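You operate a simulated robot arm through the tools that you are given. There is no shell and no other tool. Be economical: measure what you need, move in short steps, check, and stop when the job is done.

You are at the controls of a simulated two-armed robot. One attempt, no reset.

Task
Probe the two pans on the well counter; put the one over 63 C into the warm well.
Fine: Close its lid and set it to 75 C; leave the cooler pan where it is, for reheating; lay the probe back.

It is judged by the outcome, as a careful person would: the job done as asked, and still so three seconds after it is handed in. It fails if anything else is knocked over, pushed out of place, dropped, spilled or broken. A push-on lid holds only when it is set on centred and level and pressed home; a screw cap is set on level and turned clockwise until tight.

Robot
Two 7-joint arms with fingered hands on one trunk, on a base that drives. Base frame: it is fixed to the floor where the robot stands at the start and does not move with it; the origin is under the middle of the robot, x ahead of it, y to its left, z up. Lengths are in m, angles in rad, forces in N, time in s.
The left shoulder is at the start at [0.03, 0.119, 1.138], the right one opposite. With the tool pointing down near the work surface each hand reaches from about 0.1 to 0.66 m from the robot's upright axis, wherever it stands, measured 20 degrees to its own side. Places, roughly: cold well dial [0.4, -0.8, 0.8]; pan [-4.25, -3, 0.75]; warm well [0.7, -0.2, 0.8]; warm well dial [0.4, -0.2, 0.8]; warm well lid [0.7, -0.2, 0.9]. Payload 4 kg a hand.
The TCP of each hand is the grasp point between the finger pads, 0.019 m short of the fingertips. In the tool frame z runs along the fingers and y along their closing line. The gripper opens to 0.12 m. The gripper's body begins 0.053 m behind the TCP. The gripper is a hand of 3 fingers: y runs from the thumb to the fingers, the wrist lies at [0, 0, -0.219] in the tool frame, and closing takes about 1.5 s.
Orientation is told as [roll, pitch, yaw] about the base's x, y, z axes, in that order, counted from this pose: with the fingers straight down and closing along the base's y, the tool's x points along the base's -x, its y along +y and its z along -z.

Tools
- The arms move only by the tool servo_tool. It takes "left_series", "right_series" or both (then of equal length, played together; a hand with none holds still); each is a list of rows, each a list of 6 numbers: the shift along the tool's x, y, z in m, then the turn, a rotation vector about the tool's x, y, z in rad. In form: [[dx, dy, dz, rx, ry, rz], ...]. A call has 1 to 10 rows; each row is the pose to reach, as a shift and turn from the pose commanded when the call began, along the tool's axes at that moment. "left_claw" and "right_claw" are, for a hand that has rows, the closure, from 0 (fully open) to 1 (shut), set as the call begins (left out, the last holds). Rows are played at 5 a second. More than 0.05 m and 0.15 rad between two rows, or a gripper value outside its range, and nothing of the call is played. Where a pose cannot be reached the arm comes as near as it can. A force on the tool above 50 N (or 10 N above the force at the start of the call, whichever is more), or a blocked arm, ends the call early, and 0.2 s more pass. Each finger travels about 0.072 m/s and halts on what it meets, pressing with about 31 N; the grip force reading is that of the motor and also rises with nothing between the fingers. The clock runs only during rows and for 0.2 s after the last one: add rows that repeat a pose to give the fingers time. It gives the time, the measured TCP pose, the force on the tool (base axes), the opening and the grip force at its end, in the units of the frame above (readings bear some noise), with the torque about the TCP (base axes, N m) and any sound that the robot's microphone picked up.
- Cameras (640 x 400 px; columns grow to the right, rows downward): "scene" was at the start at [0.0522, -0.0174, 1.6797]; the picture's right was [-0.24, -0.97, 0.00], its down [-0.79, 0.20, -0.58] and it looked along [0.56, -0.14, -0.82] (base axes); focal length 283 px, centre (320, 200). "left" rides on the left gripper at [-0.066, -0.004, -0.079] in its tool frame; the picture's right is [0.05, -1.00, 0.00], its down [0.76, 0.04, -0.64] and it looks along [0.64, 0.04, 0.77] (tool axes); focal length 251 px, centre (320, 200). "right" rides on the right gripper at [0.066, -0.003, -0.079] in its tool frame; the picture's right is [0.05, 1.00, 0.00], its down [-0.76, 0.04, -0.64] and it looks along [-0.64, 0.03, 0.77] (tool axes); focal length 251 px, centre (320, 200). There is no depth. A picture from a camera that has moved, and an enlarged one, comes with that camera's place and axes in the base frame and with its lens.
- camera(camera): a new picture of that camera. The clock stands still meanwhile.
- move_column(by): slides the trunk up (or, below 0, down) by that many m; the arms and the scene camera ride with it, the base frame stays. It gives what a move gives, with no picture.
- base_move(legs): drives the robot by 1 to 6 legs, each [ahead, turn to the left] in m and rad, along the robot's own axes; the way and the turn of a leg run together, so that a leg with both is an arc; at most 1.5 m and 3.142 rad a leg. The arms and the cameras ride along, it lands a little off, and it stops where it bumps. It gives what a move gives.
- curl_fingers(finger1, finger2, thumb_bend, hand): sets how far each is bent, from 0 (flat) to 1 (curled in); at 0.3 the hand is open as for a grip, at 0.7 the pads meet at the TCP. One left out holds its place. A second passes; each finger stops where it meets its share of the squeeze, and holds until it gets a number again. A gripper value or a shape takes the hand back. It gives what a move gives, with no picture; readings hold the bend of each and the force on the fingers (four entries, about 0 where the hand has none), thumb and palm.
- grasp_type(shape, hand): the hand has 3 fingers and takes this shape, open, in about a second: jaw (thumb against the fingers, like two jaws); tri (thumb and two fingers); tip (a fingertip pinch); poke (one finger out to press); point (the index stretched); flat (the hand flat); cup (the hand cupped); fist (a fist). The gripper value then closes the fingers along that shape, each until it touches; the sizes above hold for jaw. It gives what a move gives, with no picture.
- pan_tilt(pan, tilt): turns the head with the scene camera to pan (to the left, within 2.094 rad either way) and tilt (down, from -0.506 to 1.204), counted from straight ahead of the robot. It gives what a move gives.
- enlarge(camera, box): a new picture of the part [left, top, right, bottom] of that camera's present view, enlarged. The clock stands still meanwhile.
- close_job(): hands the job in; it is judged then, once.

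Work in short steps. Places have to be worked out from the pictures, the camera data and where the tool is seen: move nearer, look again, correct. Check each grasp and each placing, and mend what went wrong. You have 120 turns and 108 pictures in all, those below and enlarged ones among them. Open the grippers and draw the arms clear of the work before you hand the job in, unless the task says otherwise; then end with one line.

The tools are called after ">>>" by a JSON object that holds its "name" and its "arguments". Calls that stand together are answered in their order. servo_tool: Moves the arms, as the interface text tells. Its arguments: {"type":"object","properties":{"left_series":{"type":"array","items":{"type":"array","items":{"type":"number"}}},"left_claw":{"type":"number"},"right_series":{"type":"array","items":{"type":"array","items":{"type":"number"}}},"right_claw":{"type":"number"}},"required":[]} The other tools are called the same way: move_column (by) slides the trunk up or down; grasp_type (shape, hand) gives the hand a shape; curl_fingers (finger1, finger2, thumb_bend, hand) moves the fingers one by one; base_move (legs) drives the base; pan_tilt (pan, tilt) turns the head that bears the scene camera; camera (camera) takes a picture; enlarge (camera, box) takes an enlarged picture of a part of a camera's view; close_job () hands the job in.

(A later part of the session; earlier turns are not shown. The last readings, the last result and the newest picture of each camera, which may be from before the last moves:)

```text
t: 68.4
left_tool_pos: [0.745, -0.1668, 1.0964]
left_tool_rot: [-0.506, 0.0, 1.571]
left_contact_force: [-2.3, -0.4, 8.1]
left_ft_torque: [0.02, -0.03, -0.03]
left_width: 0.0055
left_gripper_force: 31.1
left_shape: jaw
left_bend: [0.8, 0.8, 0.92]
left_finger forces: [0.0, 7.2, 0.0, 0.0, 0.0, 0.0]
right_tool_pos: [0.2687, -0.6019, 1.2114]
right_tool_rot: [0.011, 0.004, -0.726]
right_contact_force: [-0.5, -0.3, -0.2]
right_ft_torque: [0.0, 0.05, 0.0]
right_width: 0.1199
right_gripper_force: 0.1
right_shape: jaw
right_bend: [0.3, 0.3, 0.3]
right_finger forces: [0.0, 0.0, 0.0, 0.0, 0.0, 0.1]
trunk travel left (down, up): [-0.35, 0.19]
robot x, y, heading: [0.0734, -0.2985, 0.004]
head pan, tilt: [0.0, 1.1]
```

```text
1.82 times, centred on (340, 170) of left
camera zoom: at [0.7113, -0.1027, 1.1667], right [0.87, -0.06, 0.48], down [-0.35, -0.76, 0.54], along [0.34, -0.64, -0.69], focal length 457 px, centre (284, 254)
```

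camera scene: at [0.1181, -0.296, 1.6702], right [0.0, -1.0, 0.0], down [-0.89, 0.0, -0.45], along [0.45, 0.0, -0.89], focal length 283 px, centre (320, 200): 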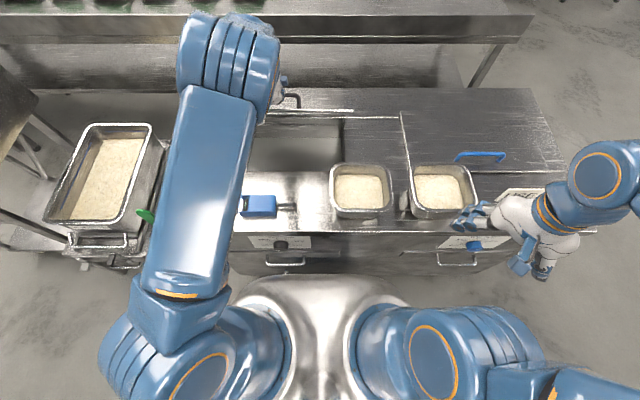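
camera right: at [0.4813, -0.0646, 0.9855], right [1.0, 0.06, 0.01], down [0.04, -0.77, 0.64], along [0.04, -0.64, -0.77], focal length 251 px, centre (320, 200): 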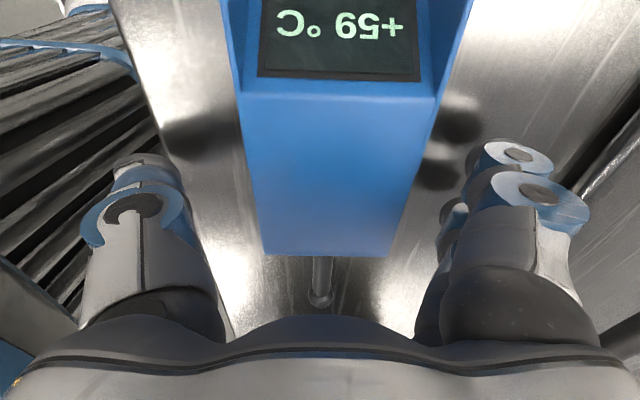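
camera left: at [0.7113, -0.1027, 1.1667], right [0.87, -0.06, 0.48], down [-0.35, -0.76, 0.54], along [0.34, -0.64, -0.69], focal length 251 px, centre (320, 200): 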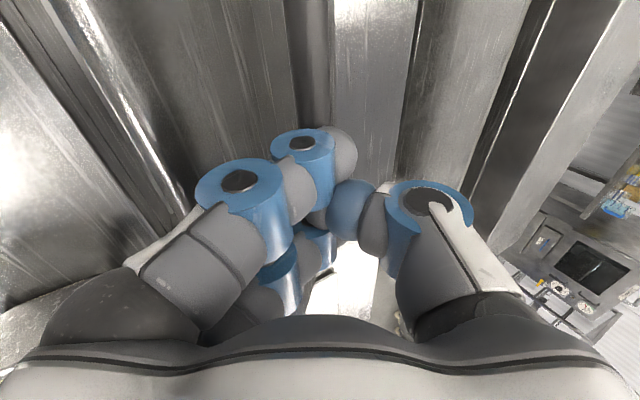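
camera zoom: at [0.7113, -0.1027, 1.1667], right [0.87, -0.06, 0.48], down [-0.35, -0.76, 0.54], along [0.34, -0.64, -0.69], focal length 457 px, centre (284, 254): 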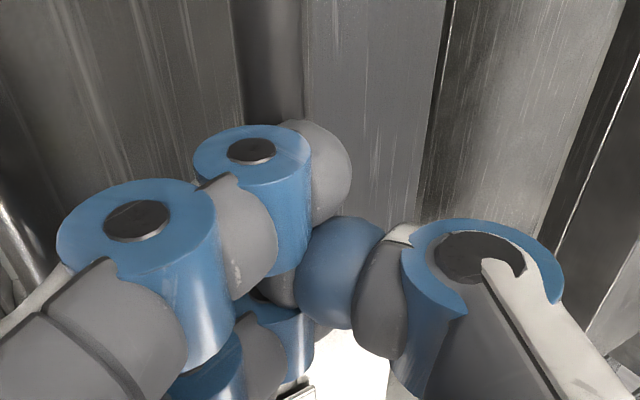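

The bar has slipped under the fingers, but the lid stays by itself at ~0.7 rad. I withdraw the left hand and check it still stays.

>>> {"name": "servo_tool", "arguments": {"left_series": [[0, 0, -0.04, 0, 0, 0], [0, 0, -0.08, 0, 0, 0], [0, 0.03, -0.11, 0, 0, 0], [0, 0.07, -0.13, 0, 0, 0], [0, 0.11, -0.14, 0, 0, 0], [0, 0.11, -0.14, 0, 0, 0]]}}

>>> {"name": "camera", "arguments": {"camera": "scene"}}

```text
t: 69.8
left_tool_pos: [0.5807, -0.1656, 1.1649]
left_tool_rot: [-0.499, 0.001, 1.57]
left_contact_force: [1.0, 0.6, -0.5]
left_ft_torque: [0.01, 0.0, -0.01]
left_width: 0.0052
left_gripper_force: 30.8
left_shape: jaw
left_bend: [0.8, 0.8, 0.92]
left_finger forces: [0.0, 0.0, 0.0, 0.0, 0.0, 0.0]
right_tool_pos: [0.2673, -0.601, 1.2116]
right_tool_rot: [0.01, 0.004, -0.727]
right_contact_force: [0.0, 0.2, 0.0]
right_ft_torque: [-0.01, 0.01, 0.01]
right_width: 0.12
right_gripper_force: 0.1
right_shape: jaw
right_bend: [0.3, 0.3, 0.3]
right_finger forces: [0.0, 0.0, 0.0, 0.1, 0.0, 0.0]
trunk travel left (down, up): [-0.35, 0.19]
robot x, y, heading: [0.0729, -0.296, 0.007]
head pan, tilt: [0.0, 1.1]
```

```text
53 pictures are left
camera scene: at [0.1161, -0.2962, 1.67], right [0.0, -1.0, 0.0], down [-0.89, 0.0, -0.45], along [0.45, 0.0, -0.89], focal length 283 px, centre (320, 200)
```

scene: 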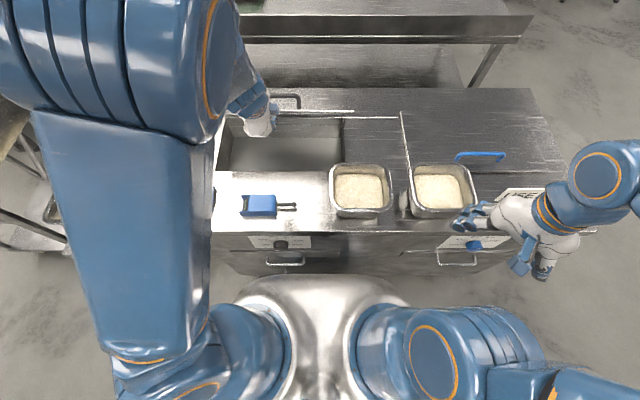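

The lid stays at that angle by itself. To open it wide, I turn the left hand to point forward and bring it under the lid edge at z≈1.03.

>>> {"name": "servo_tool", "arguments": {"left_series": [[0, 0.008, 0.02, 0.13, 0, 0], [0, 0.016, 0.04, 0.26, 0, 0], [0, 0.024, 0.06, 0.39, 0, 0], [0, 0.032, 0.08, 0.52, 0, 0], [0, 0.04, 0.1, 0.65, 0, 0], [0, 0.045, 0.115, 0.78, 0, 0], [0, 0.047, 0.128, 0.9, 0, 0], [0, 0.047, 0.128, 0.9, 0, 0]]}}

>>> {"name": "camera", "arguments": {"camera": "scene"}}

>>> {"name": "camera", "arguments": {"camera": "left"}}

```text
t: 71.6
left_tool_pos: [0.5996, -0.167, 1.0294]
left_tool_rot: [-1.403, 0.0, 1.57]
left_contact_force: [-0.4, 0.0, -0.2]
left_ft_torque: [0.02, 0.0, 0.03]
left_width: 0.0054
left_gripper_force: 31.4
left_shape: jaw
left_bend: [0.8, 0.8, 0.92]
left_finger forces: [0.1, 0.1, 0.0, 0.0, 0.1, 0.1]
right_tool_pos: [0.2669, -0.6013, 1.2117]
right_tool_rot: [0.012, 0.002, -0.727]
right_contact_force: [-1.1, -0.6, 0.4]
right_ft_torque: [-0.01, 0.01, 0.02]
right_width: 0.1204
right_gripper_force: 0.1
right_shape: jaw
right_bend: [0.3, 0.3, 0.3]
right_finger forces: [0.0, 0.0, 0.0, 0.0, 0.0, 0.0]
trunk travel left (down, up): [-0.35, 0.19]
robot x, y, heading: [0.0715, -0.2973, 0.001]
head pan, tilt: [0.0, 1.1]
```

```text
52 pictures are left
camera scene: at [0.115, -0.2959, 1.67], right [0.0, -1.0, 0.0], down [-0.89, 0.0, -0.45], along [0.45, 0.0, -0.89], focal length 283 px, centre (320, 200)
```

scene: 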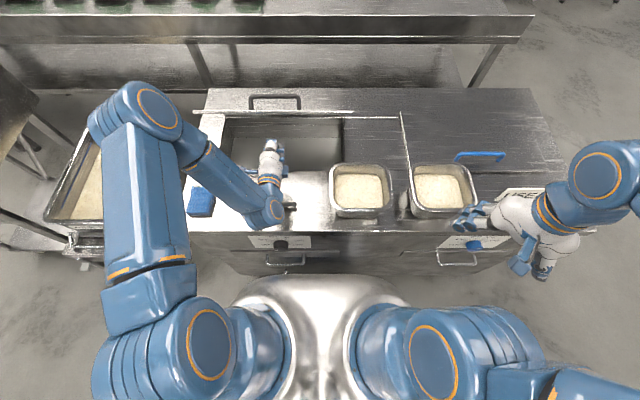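

```text
51 pictures are left
camera left: at [0.5236, -0.1022, 1.0462], right [0.17, -0.05, 0.98], down [-0.64, -0.76, 0.07], along [0.75, -0.64, -0.16], focal length 251 px, centre (320, 200)
```

left: 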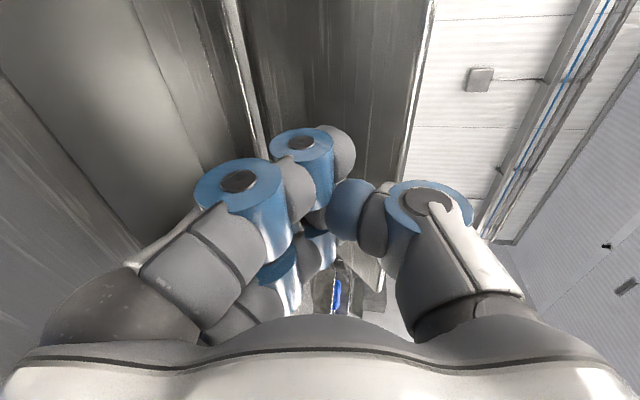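

Pushing forward under the lid to swing it up, first 0.16 m.

>>> {"name": "servo_tool", "arguments": {"left_series": [[0, -0.0068, 0.0394, 0, 0, 0], [0, -0.0136, 0.079, 0, 0, 0], [0, -0.02, 0.108, 0, 0, 0], [0, -0.025, 0.128, 0, 0, 0], [0, -0.03, 0.143, 0, 0, 0], [0, -0.035, 0.158, 0, 0, 0], [0, -0.035, 0.158, 0, 0, 0]]}}

>>> {"name": "camera", "arguments": {"camera": "scene"}}

```text
t: 73.2
left_tool_pos: [0.7617, -0.1678, 1.0383]
left_tool_rot: [-1.403, 0.001, 1.57]
left_contact_force: [-6.4, 0.2, -1.7]
left_ft_torque: [0.0, -0.29, -0.03]
left_width: 0.0048
left_gripper_force: 30.9
left_shape: jaw
left_bend: [0.8, 0.8, 0.91]
left_finger forces: [0.1, 0.0, 0.0, 0.0, 6.3, 0.0]
right_tool_pos: [0.2663, -0.6018, 1.2111]
right_tool_rot: [0.011, 0.002, -0.725]
right_contact_force: [-0.5, 0.3, -0.6]
right_ft_torque: [-0.02, -0.01, -0.02]
right_width: 0.1201
right_gripper_force: 0.1
right_shape: jaw
right_bend: [0.3, 0.3, 0.3]
right_finger forces: [0.0, 0.0, 0.0, 0.1, 0.1, 0.0]
trunk travel left (down, up): [-0.35, 0.19]
robot x, y, heading: [0.0686, -0.2974, 0.008]
head pan, tilt: [0.0, 1.1]
```

```text
50 pictures are left
camera scene: at [0.1146, -0.2958, 1.67], right [0.0, -1.0, 0.0], down [-0.89, 0.0, -0.45], along [0.45, 0.0, -0.89], focal length 283 px, centre (320, 200)
```

scene: 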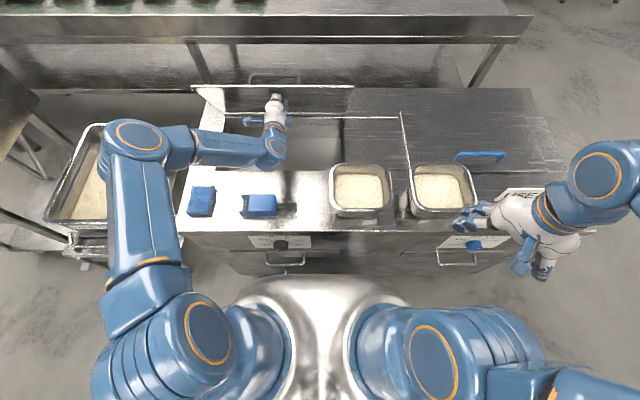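

The lid swings easily (6 N). Push on another 0.11 m.

>>> {"name": "servo_tool", "arguments": {"left_series": [[0, -0.005, 0.02, 0, 0, 0], [0, -0.01, 0.04, 0, 0, 0], [0, -0.014, 0.06, 0, 0, 0], [0, -0.018, 0.08, 0, 0, 0], [0, -0.02, 0.095, 0, 0, 0], [0, -0.022, 0.11, 0, 0, 0], [0, -0.022, 0.11, 0, 0, 0]]}}

>>> {"name": "camera", "arguments": {"camera": "scene"}}

```text
t: 74.8
left_tool_pos: [0.8741, -0.1669, 1.0405]
left_tool_rot: [-1.4, 0.001, 1.569]
left_contact_force: [-3.9, -0.5, 2.0]
left_ft_torque: [-0.02, -0.03, -0.02]
left_width: 0.0052
left_gripper_force: 30.8
left_shape: jaw
left_bend: [0.81, 0.8, 0.92]
left_finger forces: [0.0, 0.0, 0.1, 0.1, 0.1, 0.1]
right_tool_pos: [0.2654, -0.6021, 1.2109]
right_tool_rot: [0.012, 0.004, -0.727]
right_contact_force: [-0.4, -1.1, 0.5]
right_ft_torque: [-0.01, 0.01, 0.0]
right_width: 0.1201
right_gripper_force: 0.0
right_shape: jaw
right_bend: [0.3, 0.3, 0.3]
right_finger forces: [0.0, 0.0, 0.1, 0.0, 0.0, 0.0]
trunk travel left (down, up): [-0.35, 0.19]
robot x, y, heading: [0.0671, -0.2974, 0.005]
head pan, tilt: [0.0, 1.1]
```

```text
49 pictures are left
camera scene: at [0.1146, -0.2957, 1.67], right [0.0, -1.0, 0.0], down [-0.89, 0.0, -0.45], along [0.45, 0.0, -0.89], focal length 283 px, centre (320, 200)
```

scene: 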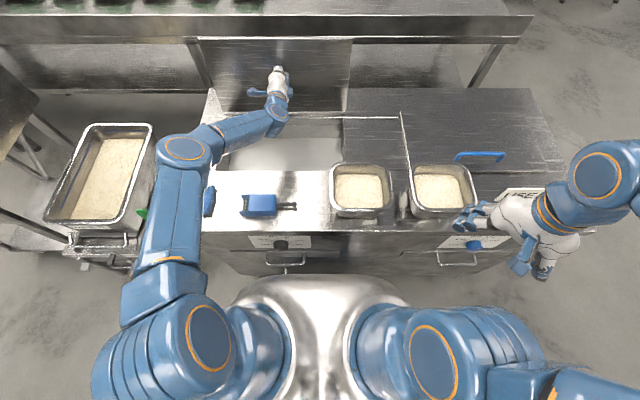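

Lid is up at ~80–90°. I withdraw the left hand and open its fingers.

>>> {"name": "servo_tool", "arguments": {"left_series": [[0, 0.005, -0.045, 0, 0, 0], [0, 0.008, -0.09, 0, 0, 0], [0, 0.01, -0.135, 0, 0, 0], [0, 0.005, -0.18, 0, 0, 0], [0, 0.0, -0.225, 0, 0, 0], [0, -0.03, -0.26, 0, 0, 0], [0, -0.07, -0.28, 0, 0, 0], [0, -0.11, -0.29, 0, 0, 0], [0, -0.15, -0.29, 0, 0, 0]], "left_claw": 0}}

>>> {"name": "camera", "arguments": {"camera": "scene"}}

```text
t: 76.8
left_tool_pos: [0.6118, -0.1664, 1.238]
left_tool_rot: [-1.4, 0.0, 1.571]
left_contact_force: [0.0, 0.4, -0.9]
left_ft_torque: [-0.02, 0.01, 0.01]
left_width: 0.1201
left_gripper_force: 0.0
left_shape: jaw
left_bend: [0.3, 0.3, 0.3]
left_finger forces: [0.0, 0.0, 0.0, 0.0, 0.0, 0.0]
right_tool_pos: [0.2666, -0.6028, 1.2115]
right_tool_rot: [0.013, 0.0, -0.726]
right_contact_force: [0.0, 0.7, -0.1]
right_ft_torque: [-0.03, -0.03, -0.01]
right_width: 0.1202
right_gripper_force: 0.0
right_shape: jaw
right_bend: [0.3, 0.3, 0.3]
right_finger forces: [0.0, 0.0, 0.0, 0.1, 0.0, 0.0]
trunk travel left (down, up): [-0.35, 0.19]
robot x, y, heading: [0.0712, -0.2994, 0.005]
head pan, tilt: [0.0, 1.1]
```

```text
48 pictures are left
camera scene: at [0.1152, -0.2963, 1.67], right [0.0, -1.0, 0.0], down [-0.89, 0.0, -0.45], along [0.45, 0.0, -0.89], focal length 283 px, centre (320, 200)
```

scene: 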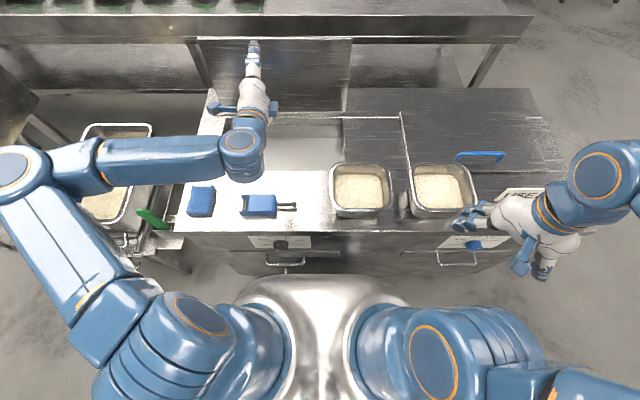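

The lid stays open. Pan 1 rim is about x 0.447–0.608, y -0.327 to -0.503, z≈0.95; I'll lift it with both hands pinching the left and right walls. First reorienting both hands.

>>> {"name": "servo_tool", "arguments": {"left_series": [[0, 0, -0.01, -0.14, 0, 0], [0, 0, -0.02, -0.28, 0, 0], [0, 0, -0.03, -0.42, 0, 0], [0, 0, -0.04, -0.56, 0, 0], [0, 0, -0.05, -0.7, 0, 0], [0, 0, -0.06, -0.84, 0, 0], [0, 0, -0.07, -0.98, 0, 0], [0, 0, -0.08, -1.12, 0, 0], [0, 0, -0.09, -1.26, 0, 0], [0, 0, -0.1, -1.4, 0, 0]], "right_series": [[-0.004, 0.015, 0, 0, 0, -0.073], [-0.009, 0.03, 0, 0, 0, -0.146], [-0.013, 0.044, 0, 0, 0, -0.218], [-0.018, 0.058, 0, 0, 0, -0.29], [-0.022, 0.073, 0, 0, 0, -0.363], [-0.026, 0.088, 0, 0, 0, -0.436], [-0.031, 0.102, 0, 0, 0, -0.508], [-0.035, 0.117, 0, 0, 0, -0.58], [-0.04, 0.131, 0, 0, 0, -0.653], [-0.044, 0.146, 0, 0, 0, -0.726]]}}

>>> {"name": "servo_tool", "arguments": {"left_series": [[0.005, 0, 0, 0, 0, 0.145], [0.01, 0, 0, 0, 0, 0.29], [0.015, 0, 0, 0, 0, 0.435], [0.02, 0, 0, 0, 0, 0.58], [0.025, 0, 0, 0, 0, 0.725], [0.03, 0, 0, 0, 0, 0.87], [0.035, 0, 0, 0, 0, 1.015], [0.04, 0, 0, 0, 0, 1.16], [0.045, 0, 0, 0, 0, 1.305], [0.05, 0, 0, 0, 0, 1.45]], "right_series": [[0, 0, 0, 0, -0.04, 0], [0, 0, 0, 0, -0.08, 0], [0, 0, 0, 0, -0.12, 0], [0, 0, 0, 0, -0.16, 0], [0, 0, 0, 0, -0.2, 0], [0, 0, 0, 0, -0.24, 0], [0, 0, 0, 0, -0.28, 0], [0, 0, 0, 0, -0.32, 0], [0, 0, 0, 0, -0.36, 0], [0, 0, 0, 0, -0.4, 0]]}}

```text
t: 79.0
left_tool_pos: [0.5149, -0.1664, 1.254]
left_tool_rot: [0.004, 0.002, 1.57]
left_contact_force: [0.6, -0.1, -0.8]
left_ft_torque: [0.02, 0.0, 0.02]
left_width: 0.1202
left_gripper_force: 0.1
left_shape: jaw
left_bend: [0.3, 0.3, 0.3]
left_finger forces: [0.1, 0.0, 0.0, 0.1, 0.0, 0.0]
right_tool_pos: [0.3958, -0.5223, 1.2126]
right_tool_rot: [0.011, -0.006, 0.001]
right_contact_force: [-0.2, 0.2, 0.0]
right_ft_torque: [0.0, -0.02, -0.02]
right_width: 0.12
right_gripper_force: 0.0
right_shape: jaw
right_bend: [0.3, 0.3, 0.3]
right_finger forces: [0.0, 0.0, 0.1, 0.0, 0.0, 0.0]
trunk travel left (down, up): [-0.35, 0.19]
robot x, y, heading: [0.0721, -0.297, 0.003]
head pan, tilt: [0.0, 1.1]
```

```text
t: 81.2
left_tool_pos: [0.5145, -0.2165, 1.2539]
left_tool_rot: [-0.001, -0.001, 0.117]
left_contact_force: [-0.2, 1.2, -1.4]
left_ft_torque: [0.0, -0.01, 0.02]
left_width: 0.1201
left_gripper_force: 0.1
left_shape: jaw
left_bend: [0.3, 0.3, 0.3]
left_finger forces: [0.1, 0.1, 0.0, 0.1, 0.1, 0.0]
right_tool_pos: [0.4002, -0.5227, 1.2155]
right_tool_rot: [0.011, -0.404, -0.005]
right_contact_force: [0.5, -0.3, -0.4]
right_ft_torque: [-0.02, 0.04, -0.01]
right_width: 0.1197
right_gripper_force: 0.1
right_shape: jaw
right_bend: [0.3, 0.3, 0.3]
right_finger forces: [0.0, 0.0, 0.1, 0.1, 0.1, 0.0]
right hand out of reach, approached as far as the arm can: row 10
trunk travel left (down, up): [-0.35, 0.19]
robot x, y, heading: [0.069, -0.297, 0.004]
head pan, tilt: [0.0, 1.1]
```

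Now both hands go over the pan walls (half open), left also pitching 0.4.

>>> {"name": "servo_tool", "arguments": {"left_series": [[0.001, -0.02, 0.0, 0, -0.06, 0.02], [0.002, -0.04, 0.02, 0, -0.12, 0.04], [0.003, -0.06, 0.04, 0, -0.18, 0.06], [0.004, -0.08, 0.07, 0, -0.24, 0.08], [0.005, -0.1, 0.1, 0, -0.3, 0.1], [0.006, -0.11, 0.14, 0, -0.36, 0.117], [0.007, -0.11, 0.174, 0, -0.4, 0.117], [0.007, -0.11, 0.174, 0, -0.4, 0.117]], "left_claw": 0.5, "right_series": [[-0.01, 0.003, 0.02, 0, 0, 0], [-0.02, 0.006, 0.05, 0, 0, 0], [-0.03, 0.01, 0.08, 0, 0, 0], [-0.04, 0.014, 0.11, 0, 0, 0], [-0.05, 0.02, 0.14, 0, 0, 0], [-0.0574, 0.02, 0.171, 0, 0, 0], [-0.0574, 0.02, 0.171, 0, 0, 0], [-0.0574, 0.02, 0.171, 0, 0, 0]], "right_claw": 0.5}}

>>> {"name": "camera", "arguments": {"camera": "scene"}}

>>> {"name": "camera", "arguments": {"camera": "left"}}

>>> {"name": "camera", "arguments": {"camera": "right"}}

```text
t: 83.0
left_tool_pos: [0.5229, -0.328, 1.0808]
left_tool_rot: [0.025, -0.398, -0.004]
left_contact_force: [0.7, 0.9, -0.5]
left_ft_torque: [-0.01, 0.0, 0.01]
left_width: 0.0608
left_gripper_force: 0.0
left_shape: jaw
left_bend: [0.33, 0.33, 0.95]
left_finger forces: [0.1, 0.0, 0.0, 0.1, 0.1, 0.0]
right_tool_pos: [0.5209, -0.5015, 1.0807]
right_tool_rot: [0.01, -0.407, -0.003]
right_contact_force: [0.3, 0.1, 1.1]
right_ft_torque: [0.01, 0.02, -0.01]
right_width: 0.0605
right_gripper_force: 0.1
right_shape: jaw
right_bend: [0.33, 0.33, 0.95]
right_finger forces: [0.0, 0.0, 0.0, 0.0, 0.1, 0.0]
trunk travel left (down, up): [-0.35, 0.19]
robot x, y, heading: [0.0705, -0.294, 0.003]
head pan, tilt: [0.0, 1.1]
```

```text
47 pictures are left
camera scene: at [0.1159, -0.2958, 1.67], right [0.0, -1.0, 0.0], down [-0.89, 0.0, -0.45], along [0.45, 0.0, -0.89], focal length 283 px, centre (320, 200)
```

scene: 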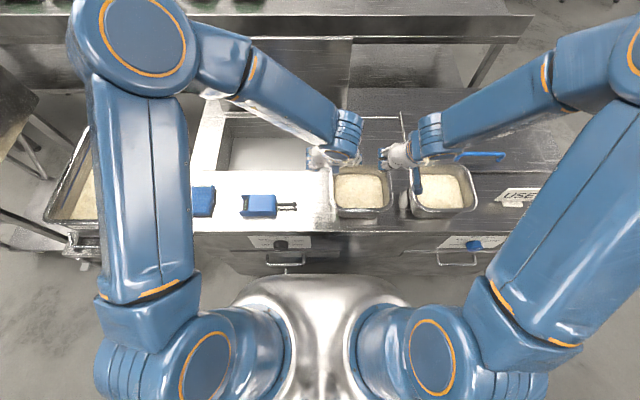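

```text
46 pictures are left
camera left: at [0.5533, -0.3343, 1.1781], right [-0.04, -1.0, -0.04], down [-0.95, 0.03, 0.3], along [-0.29, 0.05, -0.95], focal length 251 px, centre (320, 200)
```

left: 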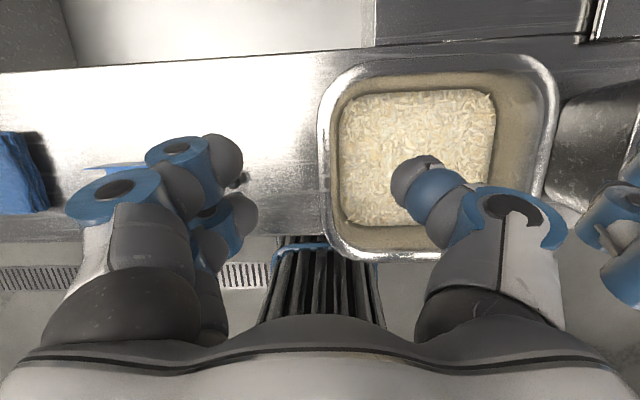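

```text
45 pictures are left
camera right: at [0.4302, -0.5066, 1.126], right [-0.05, 1.0, -0.01], down [0.45, 0.03, 0.89], along [0.89, 0.04, -0.45], focal length 251 px, centre (320, 200)
```

right: 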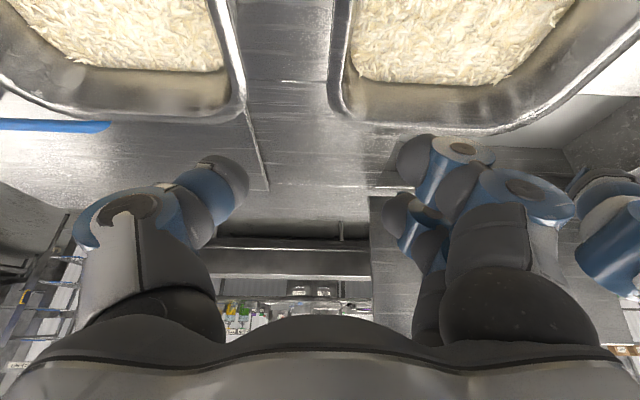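

Refined: rim z≈0.965, walls at y≈-0.33 and -0.497, pan centre x≈0.516. Both hands descend to just above the rim for a check.

>>> {"name": "servo_tool", "arguments": {"left_series": [[0.015, -0.004, 0.035, 0, 0, 0], [0.03, -0.004, 0.07, 0, 0, 0], [0.0413, -0.004, 0.0966, 0, 0, 0], [0.0413, -0.004, 0.0966, 0, 0, 0]], "right_series": [[0.015, 0.0065, 0.035, 0, 0, 0], [0.03, 0.0065, 0.07, 0, 0, 0], [0.0413, 0.0065, 0.0966, 0, 0, 0], [0.0413, 0.0065, 0.0966, 0, 0, 0]]}}

>>> {"name": "camera", "arguments": {"camera": "left"}}

>>> {"name": "camera", "arguments": {"camera": "right"}}

>>> {"name": "enlarge", "arguments": {"camera": "scene", "box": [280, 110, 440, 230]}}

```text
t: 84.0
left_tool_pos: [0.5206, -0.3291, 0.9755]
left_tool_rot: [0.024, -0.399, -0.004]
left_contact_force: [-0.6, -0.7, 0.5]
left_ft_torque: [0.01, 0.01, -0.02]
left_width: 0.0607
left_gripper_force: 0.1
left_shape: jaw
left_bend: [0.33, 0.33, 0.95]
left_finger forces: [0.1, 0.0, 0.0, 0.0, 0.1, 0.0]
right_tool_pos: [0.5213, -0.4913, 0.9773]
right_tool_rot: [0.011, -0.409, -0.003]
right_contact_force: [0.6, 5.2, 4.4]
right_ft_torque: [-0.27, 0.03, -0.02]
right_width: 0.0581
right_gripper_force: 0.1
right_shape: jaw
right_bend: [0.33, 0.33, 0.96]
right_finger forces: [0.0, 0.1, 0.0, 0.0, 7.2, 0.0]
trunk travel left (down, up): [-0.35, 0.19]
robot x, y, heading: [0.0676, -0.2973, 0.002]
head pan, tilt: [0.0, 1.1]
```

```text
44 pictures are left
camera left: at [0.5518, -0.3354, 1.0735], right [-0.04, -1.0, -0.04], down [-0.95, 0.03, 0.3], along [-0.29, 0.05, -0.95], focal length 251 px, centre (320, 200)
```

left: 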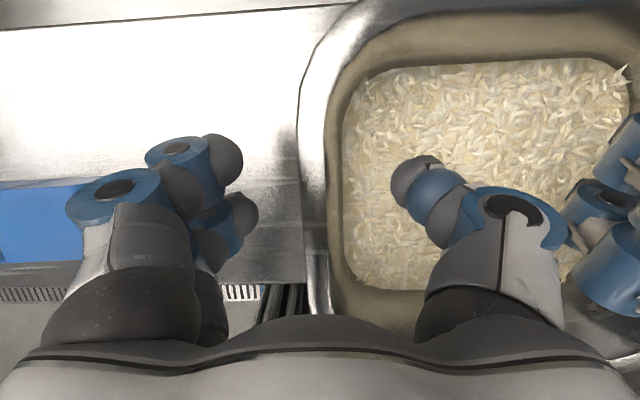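

```text
43 pictures are left
camera right: at [0.43, -0.4968, 1.0214], right [-0.05, 1.0, -0.01], down [0.45, 0.03, 0.89], along [0.89, 0.04, -0.45], focal length 251 px, centre (320, 200)
```

right: 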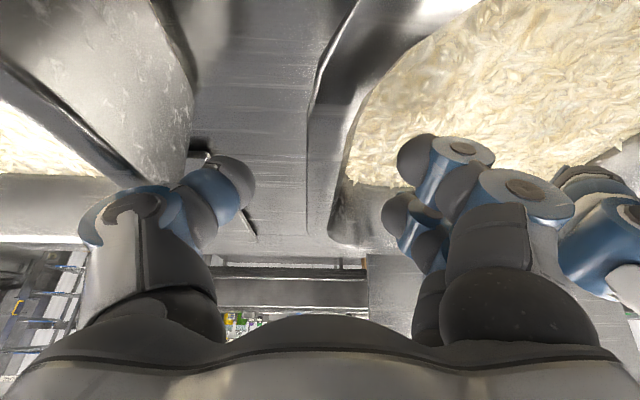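

```text
3.33 times, centred on (360, 170) of scene
camera zoom: at [0.1153, -0.2947, 1.6701], right [0.0, -1.0, 0.0], down [-0.89, 0.0, -0.45], along [0.45, 0.0, -0.89], focal length 944 px, centre (187, 300)
```

zoom: 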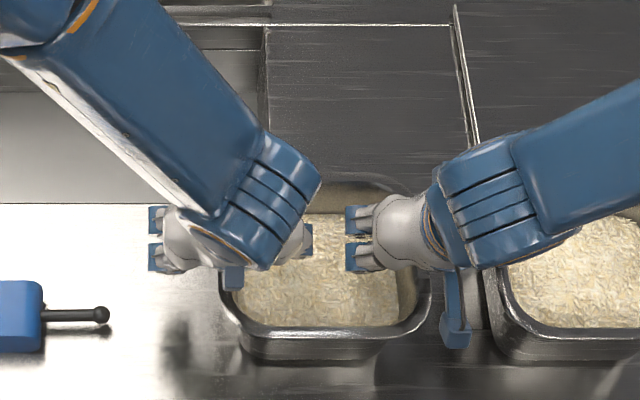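

The right thumb brushes pan 2's rim. I narrow the right hand and shift it 6 mm left, keeping height.

>>> {"name": "servo_tool", "arguments": {"right_series": [[0, 0.003, -0.003, 0, 0, 0], [0, 0.006, -0.003, 0, 0, 0], [0, 0.006, 0, 0, 0, 0], [0, 0.006, 0, 0, 0, 0]], "right_claw": 0.65}}

>>> {"name": "camera", "arguments": {"camera": "right"}}

```text
t: 85.0
left_tool_pos: [0.5211, -0.3291, 0.975]
left_tool_rot: [0.025, -0.401, -0.003]
left_contact_force: [-1.0, -0.1, 0.2]
left_ft_torque: [-0.01, -0.02, -0.01]
left_width: 0.0605
left_gripper_force: 0.0
left_shape: jaw
left_bend: [0.33, 0.33, 0.95]
left_finger forces: [0.0, 0.0, 0.0, 0.1, 0.0, 0.0]
right_tool_pos: [0.5217, -0.4876, 0.9753]
right_tool_rot: [0.011, -0.406, -0.005]
right_contact_force: [-0.5, -0.3, 0.3]
right_ft_torque: [0.02, 0.0, 0.02]
right_width: 0.0422
right_gripper_force: 0.1
right_shape: jaw
right_bend: [0.39, 0.39, 0.95]
right_finger forces: [0.0, 0.1, 0.0, 0.1, 0.1, 0.0]
trunk travel left (down, up): [-0.35, 0.19]
robot x, y, heading: [0.069, -0.2968, 0.0]
head pan, tilt: [0.0, 1.1]
```

```text
41 pictures are left
camera right: at [0.4299, -0.493, 1.0209], right [-0.05, 1.0, -0.01], down [0.45, 0.03, 0.89], along [0.89, 0.04, -0.45], focal length 251 px, centre (320, 200)
```

right: 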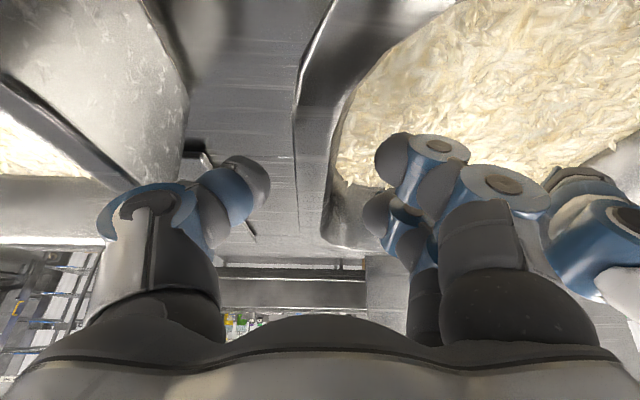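

Both straddle their walls. Descend 22 mm and close both.

>>> {"name": "servo_tool", "arguments": {"left_series": [[0.004, 0, 0.0101, 0, 0, 0], [0.0087, 0, 0.0202, 0, 0, 0], [0.0087, 0, 0.0202, 0, 0, 0]], "right_series": [[0.004, 0, 0.0101, 0, 0, 0], [0.0087, 0, 0.0202, 0, 0, 0], [0.0087, 0, 0.0202, 0, 0, 0]]}}

>>> {"name": "servo_tool", "arguments": {"left_series": [[0, 0, 0, 0, 0, 0], [0, 0, 0, 0, 0, 0], [0, 0, 0, 0, 0, 0], [0, 0, 0, 0, 0, 0], [0, 0, 0, 0, 0, 0], [0, 0, 0, 0, 0, 0]], "left_claw": 1, "right_series": [[0, 0, 0, 0, 0, 0], [0, 0, 0, 0, 0, 0], [0, 0, 0, 0, 0, 0], [0, 0, 0, 0, 0, 0], [0, 0, 0, 0, 0, 0], [0, 0, 0, 0, 0, 0]], "right_claw": 1}}

>>> {"name": "camera", "arguments": {"camera": "left"}}

>>> {"name": "camera", "arguments": {"camera": "right"}}

```text
t: 85.8
left_tool_pos: [0.5218, -0.328, 0.9527]
left_tool_rot: [0.024, -0.399, -0.002]
left_contact_force: [-0.1, 0.8, 0.2]
left_ft_torque: [-0.01, -0.01, 0.01]
left_width: 0.0605
left_gripper_force: 0.0
left_shape: jaw
left_bend: [0.33, 0.33, 0.95]
left_finger forces: [0.0, 0.1, 0.0, 0.1, 0.1, 0.0]
right_tool_pos: [0.5212, -0.4881, 0.9538]
right_tool_rot: [0.01, -0.405, -0.004]
right_contact_force: [-0.5, 2.4, -1.8]
right_ft_torque: [-0.03, 0.0, 0.0]
right_width: 0.0414
right_gripper_force: 0.0
right_shape: jaw
right_bend: [0.39, 0.39, 0.95]
right_finger forces: [0.1, 0.0, 0.0, 0.0, 3.5, 0.1]
trunk travel left (down, up): [-0.35, 0.19]
robot x, y, heading: [0.0714, -0.2951, 0.004]
head pan, tilt: [0.0, 1.1]
```

```text
t: 87.2
left_tool_pos: [0.5174, -0.3281, 0.9541]
left_tool_rot: [0.019, -0.402, -0.005]
left_contact_force: [4.5, -21.0, 0.1]
left_ft_torque: [-0.42, 0.01, -0.01]
left_width: 0.0044
left_gripper_force: 31.3
left_shape: jaw
left_bend: [0.75, 0.75, 0.87]
left_finger forces: [9.1, 5.1, 0.0, 0.0, 35.8, 0.0]
right_tool_pos: [0.5199, -0.4837, 0.9556]
right_tool_rot: [0.015, -0.408, -0.002]
right_contact_force: [-8.7, 20.9, 32.2]
right_ft_torque: [0.28, 0.12, 0.03]
right_width: 0.0
right_gripper_force: 30.6
right_shape: jaw
right_bend: [0.73, 0.72, 0.87]
right_finger forces: [30.1, 23.7, 0.1, 0.0, 30.2, 0.1]
trunk travel left (down, up): [-0.35, 0.19]
robot x, y, heading: [0.071, -0.2951, 0.007]
head pan, tilt: [0.0, 1.1]
```

```text
40 pictures are left
camera left: at [0.55, -0.3358, 1.052], right [-0.05, -1.0, -0.04], down [-0.96, 0.03, 0.29], along [-0.29, 0.05, -0.95], focal length 251 px, centre (320, 200)
```

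left: 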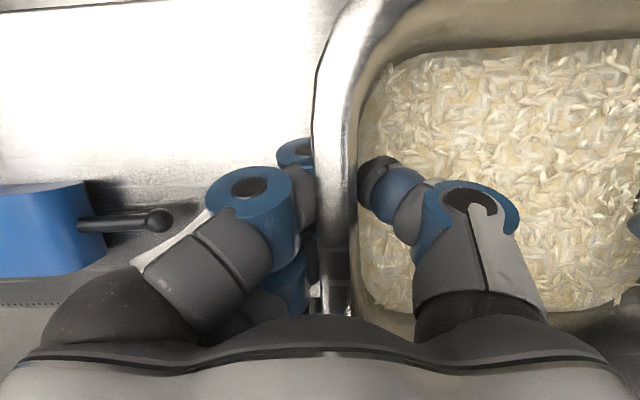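

```text
39 pictures are left
camera right: at [0.4288, -0.4905, 1.0015], right [-0.05, 1.0, -0.01], down [0.44, 0.03, 0.9], along [0.89, 0.04, -0.44], focal length 251 px, centre (320, 200)
```

right: 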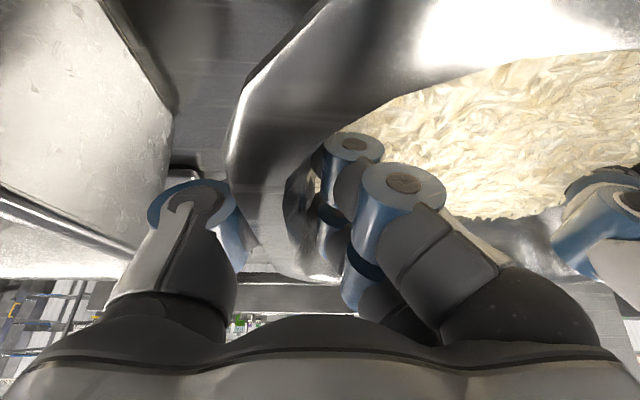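

Both grip, but the hands strain ±21 N in y and the right is pushed up (fingertips likely on the rice). I ease the right up 4 mm and both inward 3 mm.

>>> {"name": "servo_tool", "arguments": {"left_series": [[0, -0.002, 0, 0, 0, 0], [0, -0.004, 0, 0, 0, 0], [0, -0.004, 0, 0, 0, 0]], "right_series": [[0, 0.002, -0.003, 0, 0, 0], [0, 0.004, -0.005, 0, 0, 0], [0, 0.004, -0.005, 0, 0, 0]]}}

>>> {"name": "enlarge", "arguments": {"camera": "scene", "box": [280, 110, 440, 230]}}

```text
t: 88.0
left_tool_pos: [0.5207, -0.3308, 0.9521]
left_tool_rot: [0.025, -0.4, -0.001]
left_contact_force: [-4.7, -2.0, 11.5]
left_ft_torque: [-0.64, 0.06, -0.16]
left_width: 0.005
left_gripper_force: 31.3
left_shape: jaw
left_bend: [0.75, 0.75, 0.89]
left_finger forces: [14.9, 13.0, 0.1, 0.0, 33.5, 0.0]
right_tool_pos: [0.519, -0.4854, 0.9575]
right_tool_rot: [0.008, -0.405, -0.008]
right_contact_force: [2.4, 6.3, 0.3]
right_ft_torque: [0.24, 0.04, 0.01]
right_width: 0.0
right_gripper_force: 30.5
right_shape: jaw
right_bend: [0.72, 0.72, 0.85]
right_finger forces: [17.7, 12.8, 0.1, 0.1, 25.3, 0.1]
trunk travel left (down, up): [-0.35, 0.19]
robot x, y, heading: [0.0694, -0.2944, 0.003]
head pan, tilt: [0.0, 1.1]
```

```text
3.33 times, centred on (360, 170) of scene
camera zoom: at [0.1151, -0.2952, 1.6699], right [0.0, -1.0, 0.0], down [-0.89, 0.0, -0.45], along [0.45, 0.0, -0.89], focal length 944 px, centre (187, 300)
```

zoom: 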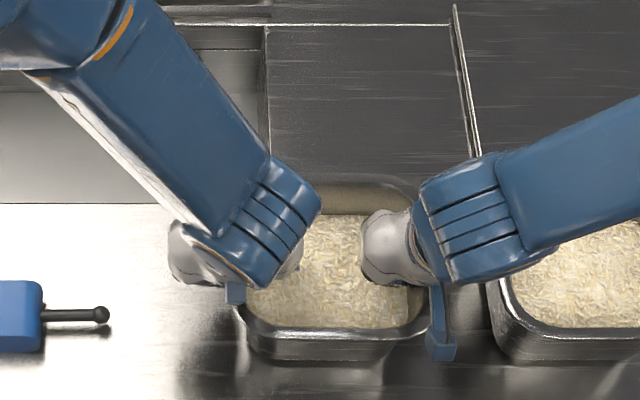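

Forces relaxed. Try lifting both 3 cm together.

>>> {"name": "servo_tool", "arguments": {"left_series": [[-0.002, 0, -0.0046, 0, 0, 0], [-0.004, 0, -0.0092, 0, 0, 0], [-0.0078, 0, -0.0184, 0, 0, 0], [-0.0118, 0, -0.0276, 0, 0, 0], [-0.0118, 0, -0.0276, 0, 0, 0]], "right_series": [[-0.002, 0, -0.0046, 0, 0, 0], [-0.004, 0, -0.0092, 0, 0, 0], [-0.0078, 0, -0.0184, 0, 0, 0], [-0.0118, 0, -0.0276, 0, 0, 0], [-0.0118, 0, -0.0276, 0, 0, 0]]}}

>>> {"name": "camera", "arguments": {"camera": "left"}}

>>> {"name": "camera", "arguments": {"camera": "right"}}

>>> {"name": "enlarge", "arguments": {"camera": "scene", "box": [280, 110, 440, 230]}}

```text
t: 89.2
left_tool_pos: [0.5206, -0.3306, 0.9815]
left_tool_rot: [0.027, -0.397, -0.005]
left_contact_force: [-0.8, -0.5, -3.2]
left_ft_torque: [-0.48, -0.06, 0.0]
left_width: 0.0044
left_gripper_force: 30.9
left_shape: jaw
left_bend: [0.75, 0.75, 0.89]
left_finger forces: [16.4, 10.6, 0.1, 0.1, 27.9, 0.0]
right_tool_pos: [0.52, -0.4852, 0.9878]
right_tool_rot: [0.01, -0.405, -0.005]
right_contact_force: [-0.5, -0.2, -8.0]
right_ft_torque: [0.2, -0.03, 0.0]
right_width: 0.0001
right_gripper_force: 30.9
right_shape: jaw
right_bend: [0.72, 0.72, 0.84]
right_finger forces: [13.7, 13.1, 0.1, 0.0, 27.3, 0.0]
trunk travel left (down, up): [-0.35, 0.19]
robot x, y, heading: [0.071, -0.2952, 0.007]
head pan, tilt: [0.0, 1.1]
```

```text
37 pictures are left
camera left: at [0.5523, -0.3389, 1.0796], right [-0.04, -1.0, -0.04], down [-0.95, 0.03, 0.3], along [-0.3, 0.06, -0.95], focal length 251 px, centre (320, 200)
```

left: 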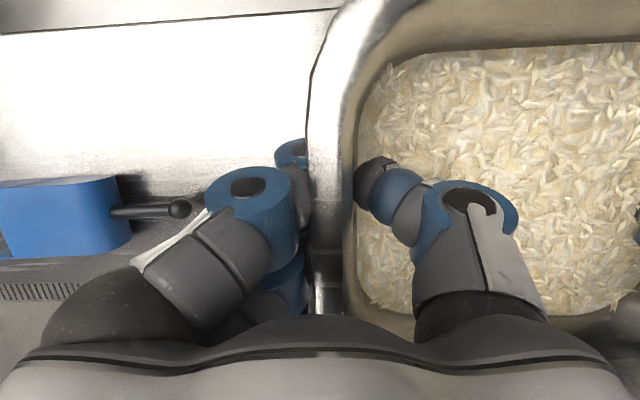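

```text
36 pictures are left
camera right: at [0.4285, -0.4909, 1.0338], right [-0.05, 1.0, -0.01], down [0.45, 0.03, 0.89], along [0.89, 0.04, -0.45], focal length 251 px, centre (320, 200)
```

right: 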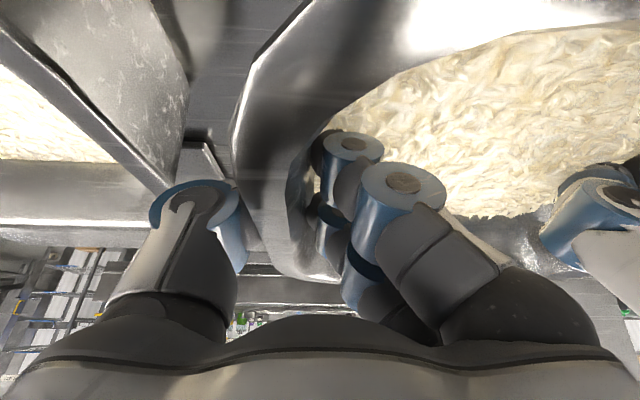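

```text
3.33 times, centred on (360, 170) of scene
camera zoom: at [0.1174, -0.2963, 1.6699], right [0.0, -1.0, 0.0], down [-0.89, 0.0, -0.45], along [0.45, 0.0, -0.89], focal length 944 px, centre (187, 300)
```

zoom: 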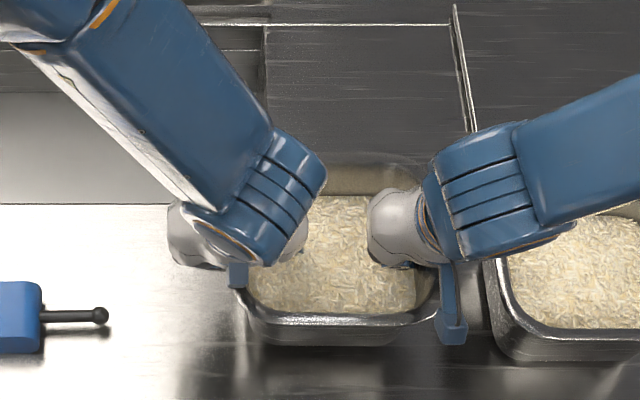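

The pan is off the counter, total load ~11 N. I lift 9 cm more, then move forward.

>>> {"name": "servo_tool", "arguments": {"left_series": [[-0.0088, 0, -0.0207, 0, 0, 0], [-0.0177, 0, -0.0414, 0, 0, 0], [-0.0265, 0, -0.0621, 0, 0, 0], [-0.0354, 0, -0.0828, 0, 0, 0], [-0.0538, 0, -0.0749, 0, 0, 0], [-0.0768, 0, -0.0651, 0, 0, 0], [-0.0998, 0, -0.0553, 0, 0, 0], [-0.1228, 0, -0.0454, 0, 0, 0], [-0.1458, 0, -0.0356, 0, 0, 0], [-0.1458, 0, -0.0356, 0, 0, 0]], "right_series": [[-0.0088, 0, -0.0207, 0, 0, 0], [-0.0177, 0, -0.0414, 0, 0, 0], [-0.0265, 0, -0.0621, 0, 0, 0], [-0.0354, 0, -0.0828, 0, 0, 0], [-0.0538, 0, -0.0749, 0, 0, 0], [-0.0768, 0, -0.0651, 0, 0, 0], [-0.0998, 0, -0.0553, 0, 0, 0], [-0.1228, 0, -0.0454, 0, 0, 0], [-0.1458, 0, -0.0356, 0, 0, 0], [-0.1458, 0, -0.0356, 0, 0, 0]]}}

>>> {"name": "camera", "arguments": {"camera": "scene"}}

```text
t: 91.4
left_tool_pos: [0.6416, -0.3323, 1.0739]
left_tool_rot: [0.025, -0.396, -0.003]
left_contact_force: [0.0, 7.4, -2.4]
left_ft_torque: [-0.51, -0.04, -0.06]
left_width: 0.004
left_gripper_force: 30.7
left_shape: jaw
left_bend: [0.76, 0.75, 0.88]
left_finger forces: [19.0, 13.5, 0.0, 0.0, 25.0, 0.1]
right_tool_pos: [0.639, -0.4847, 1.0789]
right_tool_rot: [0.011, -0.404, -0.004]
right_contact_force: [0.1, -7.5, -8.1]
right_ft_torque: [0.08, -0.04, -0.03]
right_width: 0.0
right_gripper_force: 31.0
right_shape: jaw
right_bend: [0.72, 0.72, 0.84]
right_finger forces: [11.6, 11.3, 0.1, 0.1, 32.0, 0.1]
trunk travel left (down, up): [-0.35, 0.19]
robot x, y, heading: [0.071, -0.2993, 0.002]
head pan, tilt: [0.0, 1.1]
```

```text
34 pictures are left
camera scene: at [0.1161, -0.2961, 1.67], right [0.0, -1.0, 0.0], down [-0.89, 0.0, -0.45], along [0.45, 0.0, -0.89], focal length 283 px, centre (320, 200)
```

scene: 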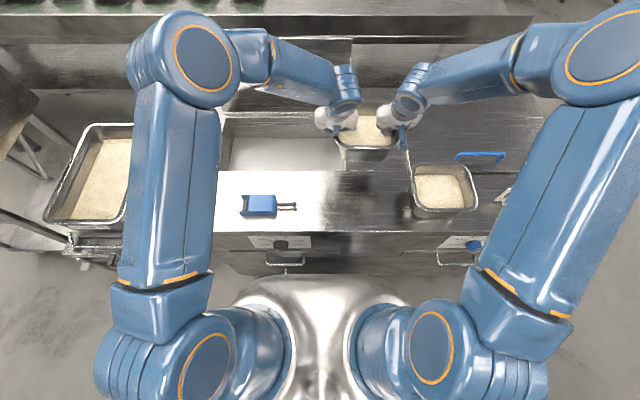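

Carrying steady. Well opening is x 0.62–0.87, y 0.03 to -0.37. I move +0.098 in x and +0.238 in y to centre over it.

>>> {"name": "servo_tool", "arguments": {"left_series": [[-0.0129, 0.034, 0.0055, 0, 0, 0], [-0.0258, 0.068, 0.011, 0, 0, 0], [-0.0386, 0.102, 0.0165, 0, 0, 0], [-0.0515, 0.136, 0.022, 0, 0, 0], [-0.0644, 0.17, 0.0275, 0, 0, 0], [-0.0773, 0.204, 0.033, 0, 0, 0], [-0.0902, 0.238, 0.0385, 0, 0, 0], [-0.0902, 0.238, 0.0385, 0, 0, 0]], "right_series": [[-0.0129, 0.034, 0.0055, 0, 0, 0], [-0.0258, 0.068, 0.011, 0, 0, 0], [-0.0386, 0.102, 0.0165, 0, 0, 0], [-0.0515, 0.136, 0.022, 0, 0, 0], [-0.0644, 0.17, 0.0275, 0, 0, 0], [-0.0773, 0.204, 0.033, 0, 0, 0], [-0.0902, 0.238, 0.0385, 0, 0, 0], [-0.0902, 0.238, 0.0385, 0, 0, 0]]}}

>>> {"name": "camera", "arguments": {"camera": "scene"}}

>>> {"name": "camera", "arguments": {"camera": "left"}}

```text
t: 93.2
left_tool_pos: [0.7383, -0.0966, 1.0769]
left_tool_rot: [0.025, -0.397, -0.004]
left_contact_force: [-0.6, 2.0, -4.2]
left_ft_torque: [-0.29, -0.01, -0.06]
left_width: 0.0033
left_gripper_force: 31.7
left_shape: jaw
left_bend: [0.76, 0.74, 0.89]
left_finger forces: [14.5, 11.9, 0.0, 0.0, 25.0, 0.0]
right_tool_pos: [0.7356, -0.2493, 1.0809]
right_tool_rot: [0.011, -0.405, -0.005]
right_contact_force: [0.9, -1.3, -5.7]
right_ft_torque: [0.21, -0.02, 0.0]
right_width: 0.0
right_gripper_force: 30.4
right_shape: jaw
right_bend: [0.72, 0.72, 0.84]
right_finger forces: [14.2, 13.0, 0.1, 0.0, 30.0, 0.1]
trunk travel left (down, up): [-0.35, 0.19]
robot x, y, heading: [0.071, -0.2966, 0.006]
head pan, tilt: [0.0, 1.1]
```

```text
33 pictures are left
camera scene: at [0.1169, -0.2977, 1.6699], right [0.0, -1.0, 0.0], down [-0.89, 0.0, -0.45], along [0.45, 0.0, -0.89], focal length 283 px, centre (320, 200)
```

scene: 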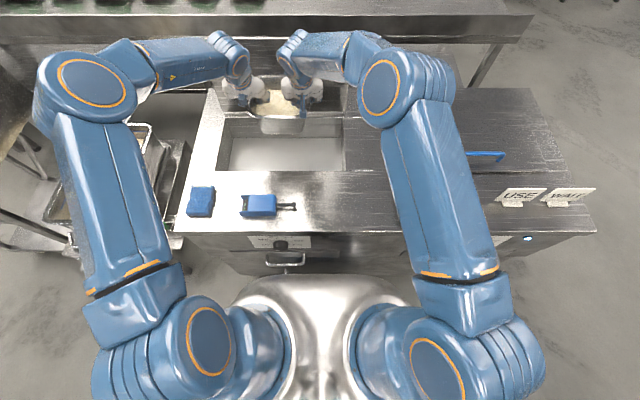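

```text
32 pictures are left
camera left: at [0.7696, -0.1043, 1.1743], right [-0.05, -1.0, -0.04], down [-0.95, 0.03, 0.3], along [-0.29, 0.06, -0.95], focal length 251 px, centre (320, 200)
```

left: 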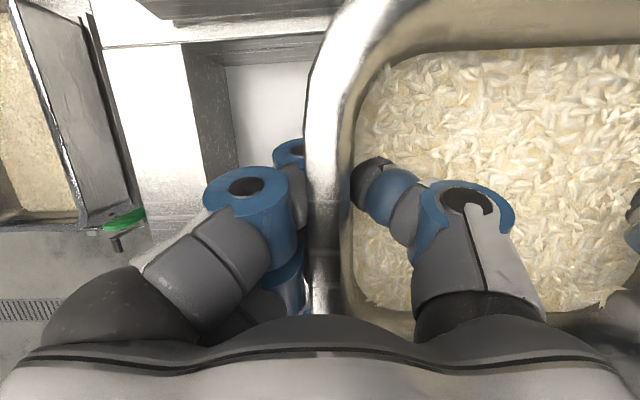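

The well floor seems about z≈0.76. I shift 18 mm further forward (bracket clearance at the front edge) and lower 0.17 m.

>>> {"name": "servo_tool", "arguments": {"left_series": [[-0.0166, 0, 0.0071, 0, 0, 0], [-0.0009, 0, 0.0439, 0, 0, 0], [0.0148, 0, 0.0807, 0, 0, 0], [0.0306, 0, 0.1175, 0, 0, 0], [0.0424, 0, 0.1451, 0, 0, 0], [0.0502, 0, 0.1635, 0, 0, 0], [0.0502, 0, 0.1635, 0, 0, 0]], "right_series": [[-0.0166, 0, 0.0071, 0, 0, 0], [-0.0009, 0, 0.0439, 0, 0, 0], [0.0148, 0, 0.0807, 0, 0, 0], [0.0306, 0, 0.1175, 0, 0, 0], [0.0424, 0, 0.1451, 0, 0, 0], [0.0502, 0, 0.1635, 0, 0, 0], [0.0502, 0, 0.1635, 0, 0, 0]]}}

>>> {"name": "enlarge", "arguments": {"camera": "scene", "box": [190, 60, 390, 220]}}

>>> {"name": "camera", "arguments": {"camera": "left"}}

>>> {"name": "camera", "arguments": {"camera": "right"}}

```text
t: 94.8
left_tool_pos: [0.7565, -0.0928, 0.9051]
left_tool_rot: [0.024, -0.399, -0.005]
left_contact_force: [0.8, -7.1, -4.4]
left_ft_torque: [-0.4, -0.03, 0.0]
left_width: 0.0034
left_gripper_force: 31.5
left_shape: jaw
left_bend: [0.75, 0.74, 0.88]
left_finger forces: [13.6, 9.1, 0.0, 0.0, 31.3, 0.0]
right_tool_pos: [0.7558, -0.2457, 0.9101]
right_tool_rot: [0.014, -0.405, -0.004]
right_contact_force: [-1.3, 9.8, -7.7]
right_ft_torque: [0.24, -0.06, 0.16]
right_width: 0.0001
right_gripper_force: 31.4
right_shape: jaw
right_bend: [0.72, 0.72, 0.84]
right_finger forces: [15.1, 17.7, 0.0, 0.0, 25.1, 0.0]
trunk travel left (down, up): [-0.35, 0.19]
robot x, y, heading: [0.0731, -0.2963, 0.007]
head pan, tilt: [0.0, 1.1]
```

```text
2.50 times, centred on (290, 140) of scene
camera zoom: at [0.117, -0.2952, 1.67], right [0.0, -1.0, 0.0], down [-0.89, 0.0, -0.45], along [0.45, 0.0, -0.89], focal length 708 px, centre (395, 350)
```

zoom: 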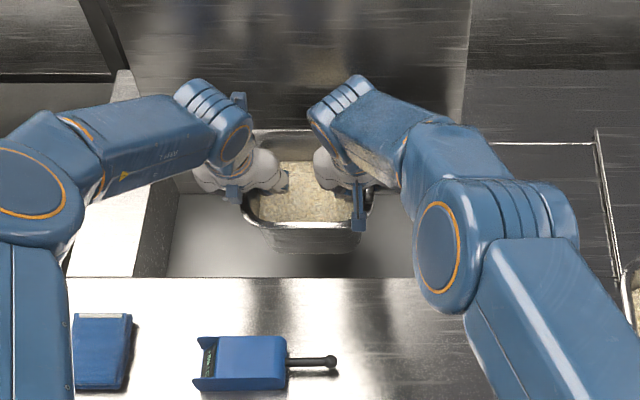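

```text
30 pictures are left
camera left: at [0.7865, -0.0992, 1.0034], right [-0.05, -1.0, -0.04], down [-0.95, 0.03, 0.3], along [-0.29, 0.05, -0.95], focal length 251 px, centre (320, 200)
```

left: 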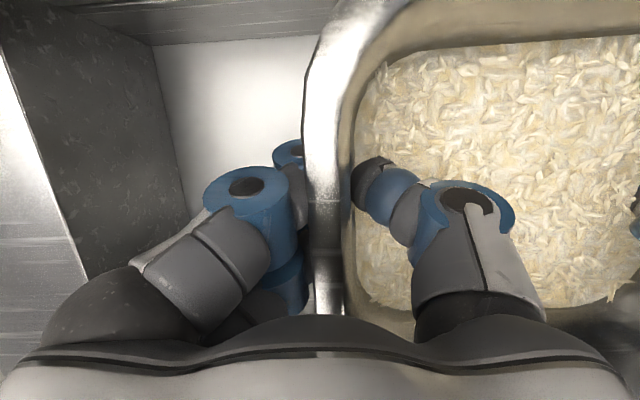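

```text
29 pictures are left
camera right: at [0.6656, -0.2505, 0.956], right [-0.05, 1.0, -0.01], down [0.45, 0.03, 0.89], along [0.89, 0.04, -0.45], focal length 251 px, centre (320, 200)
```

right: 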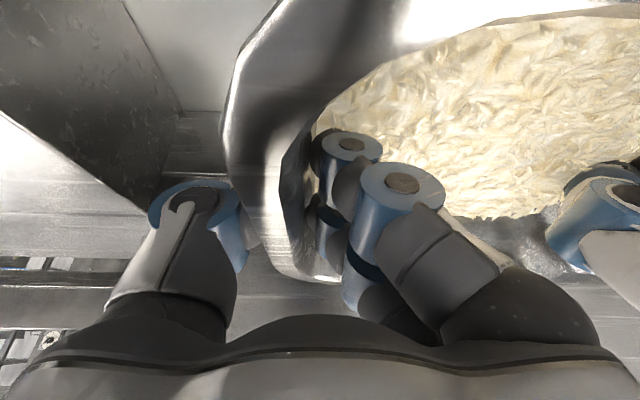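

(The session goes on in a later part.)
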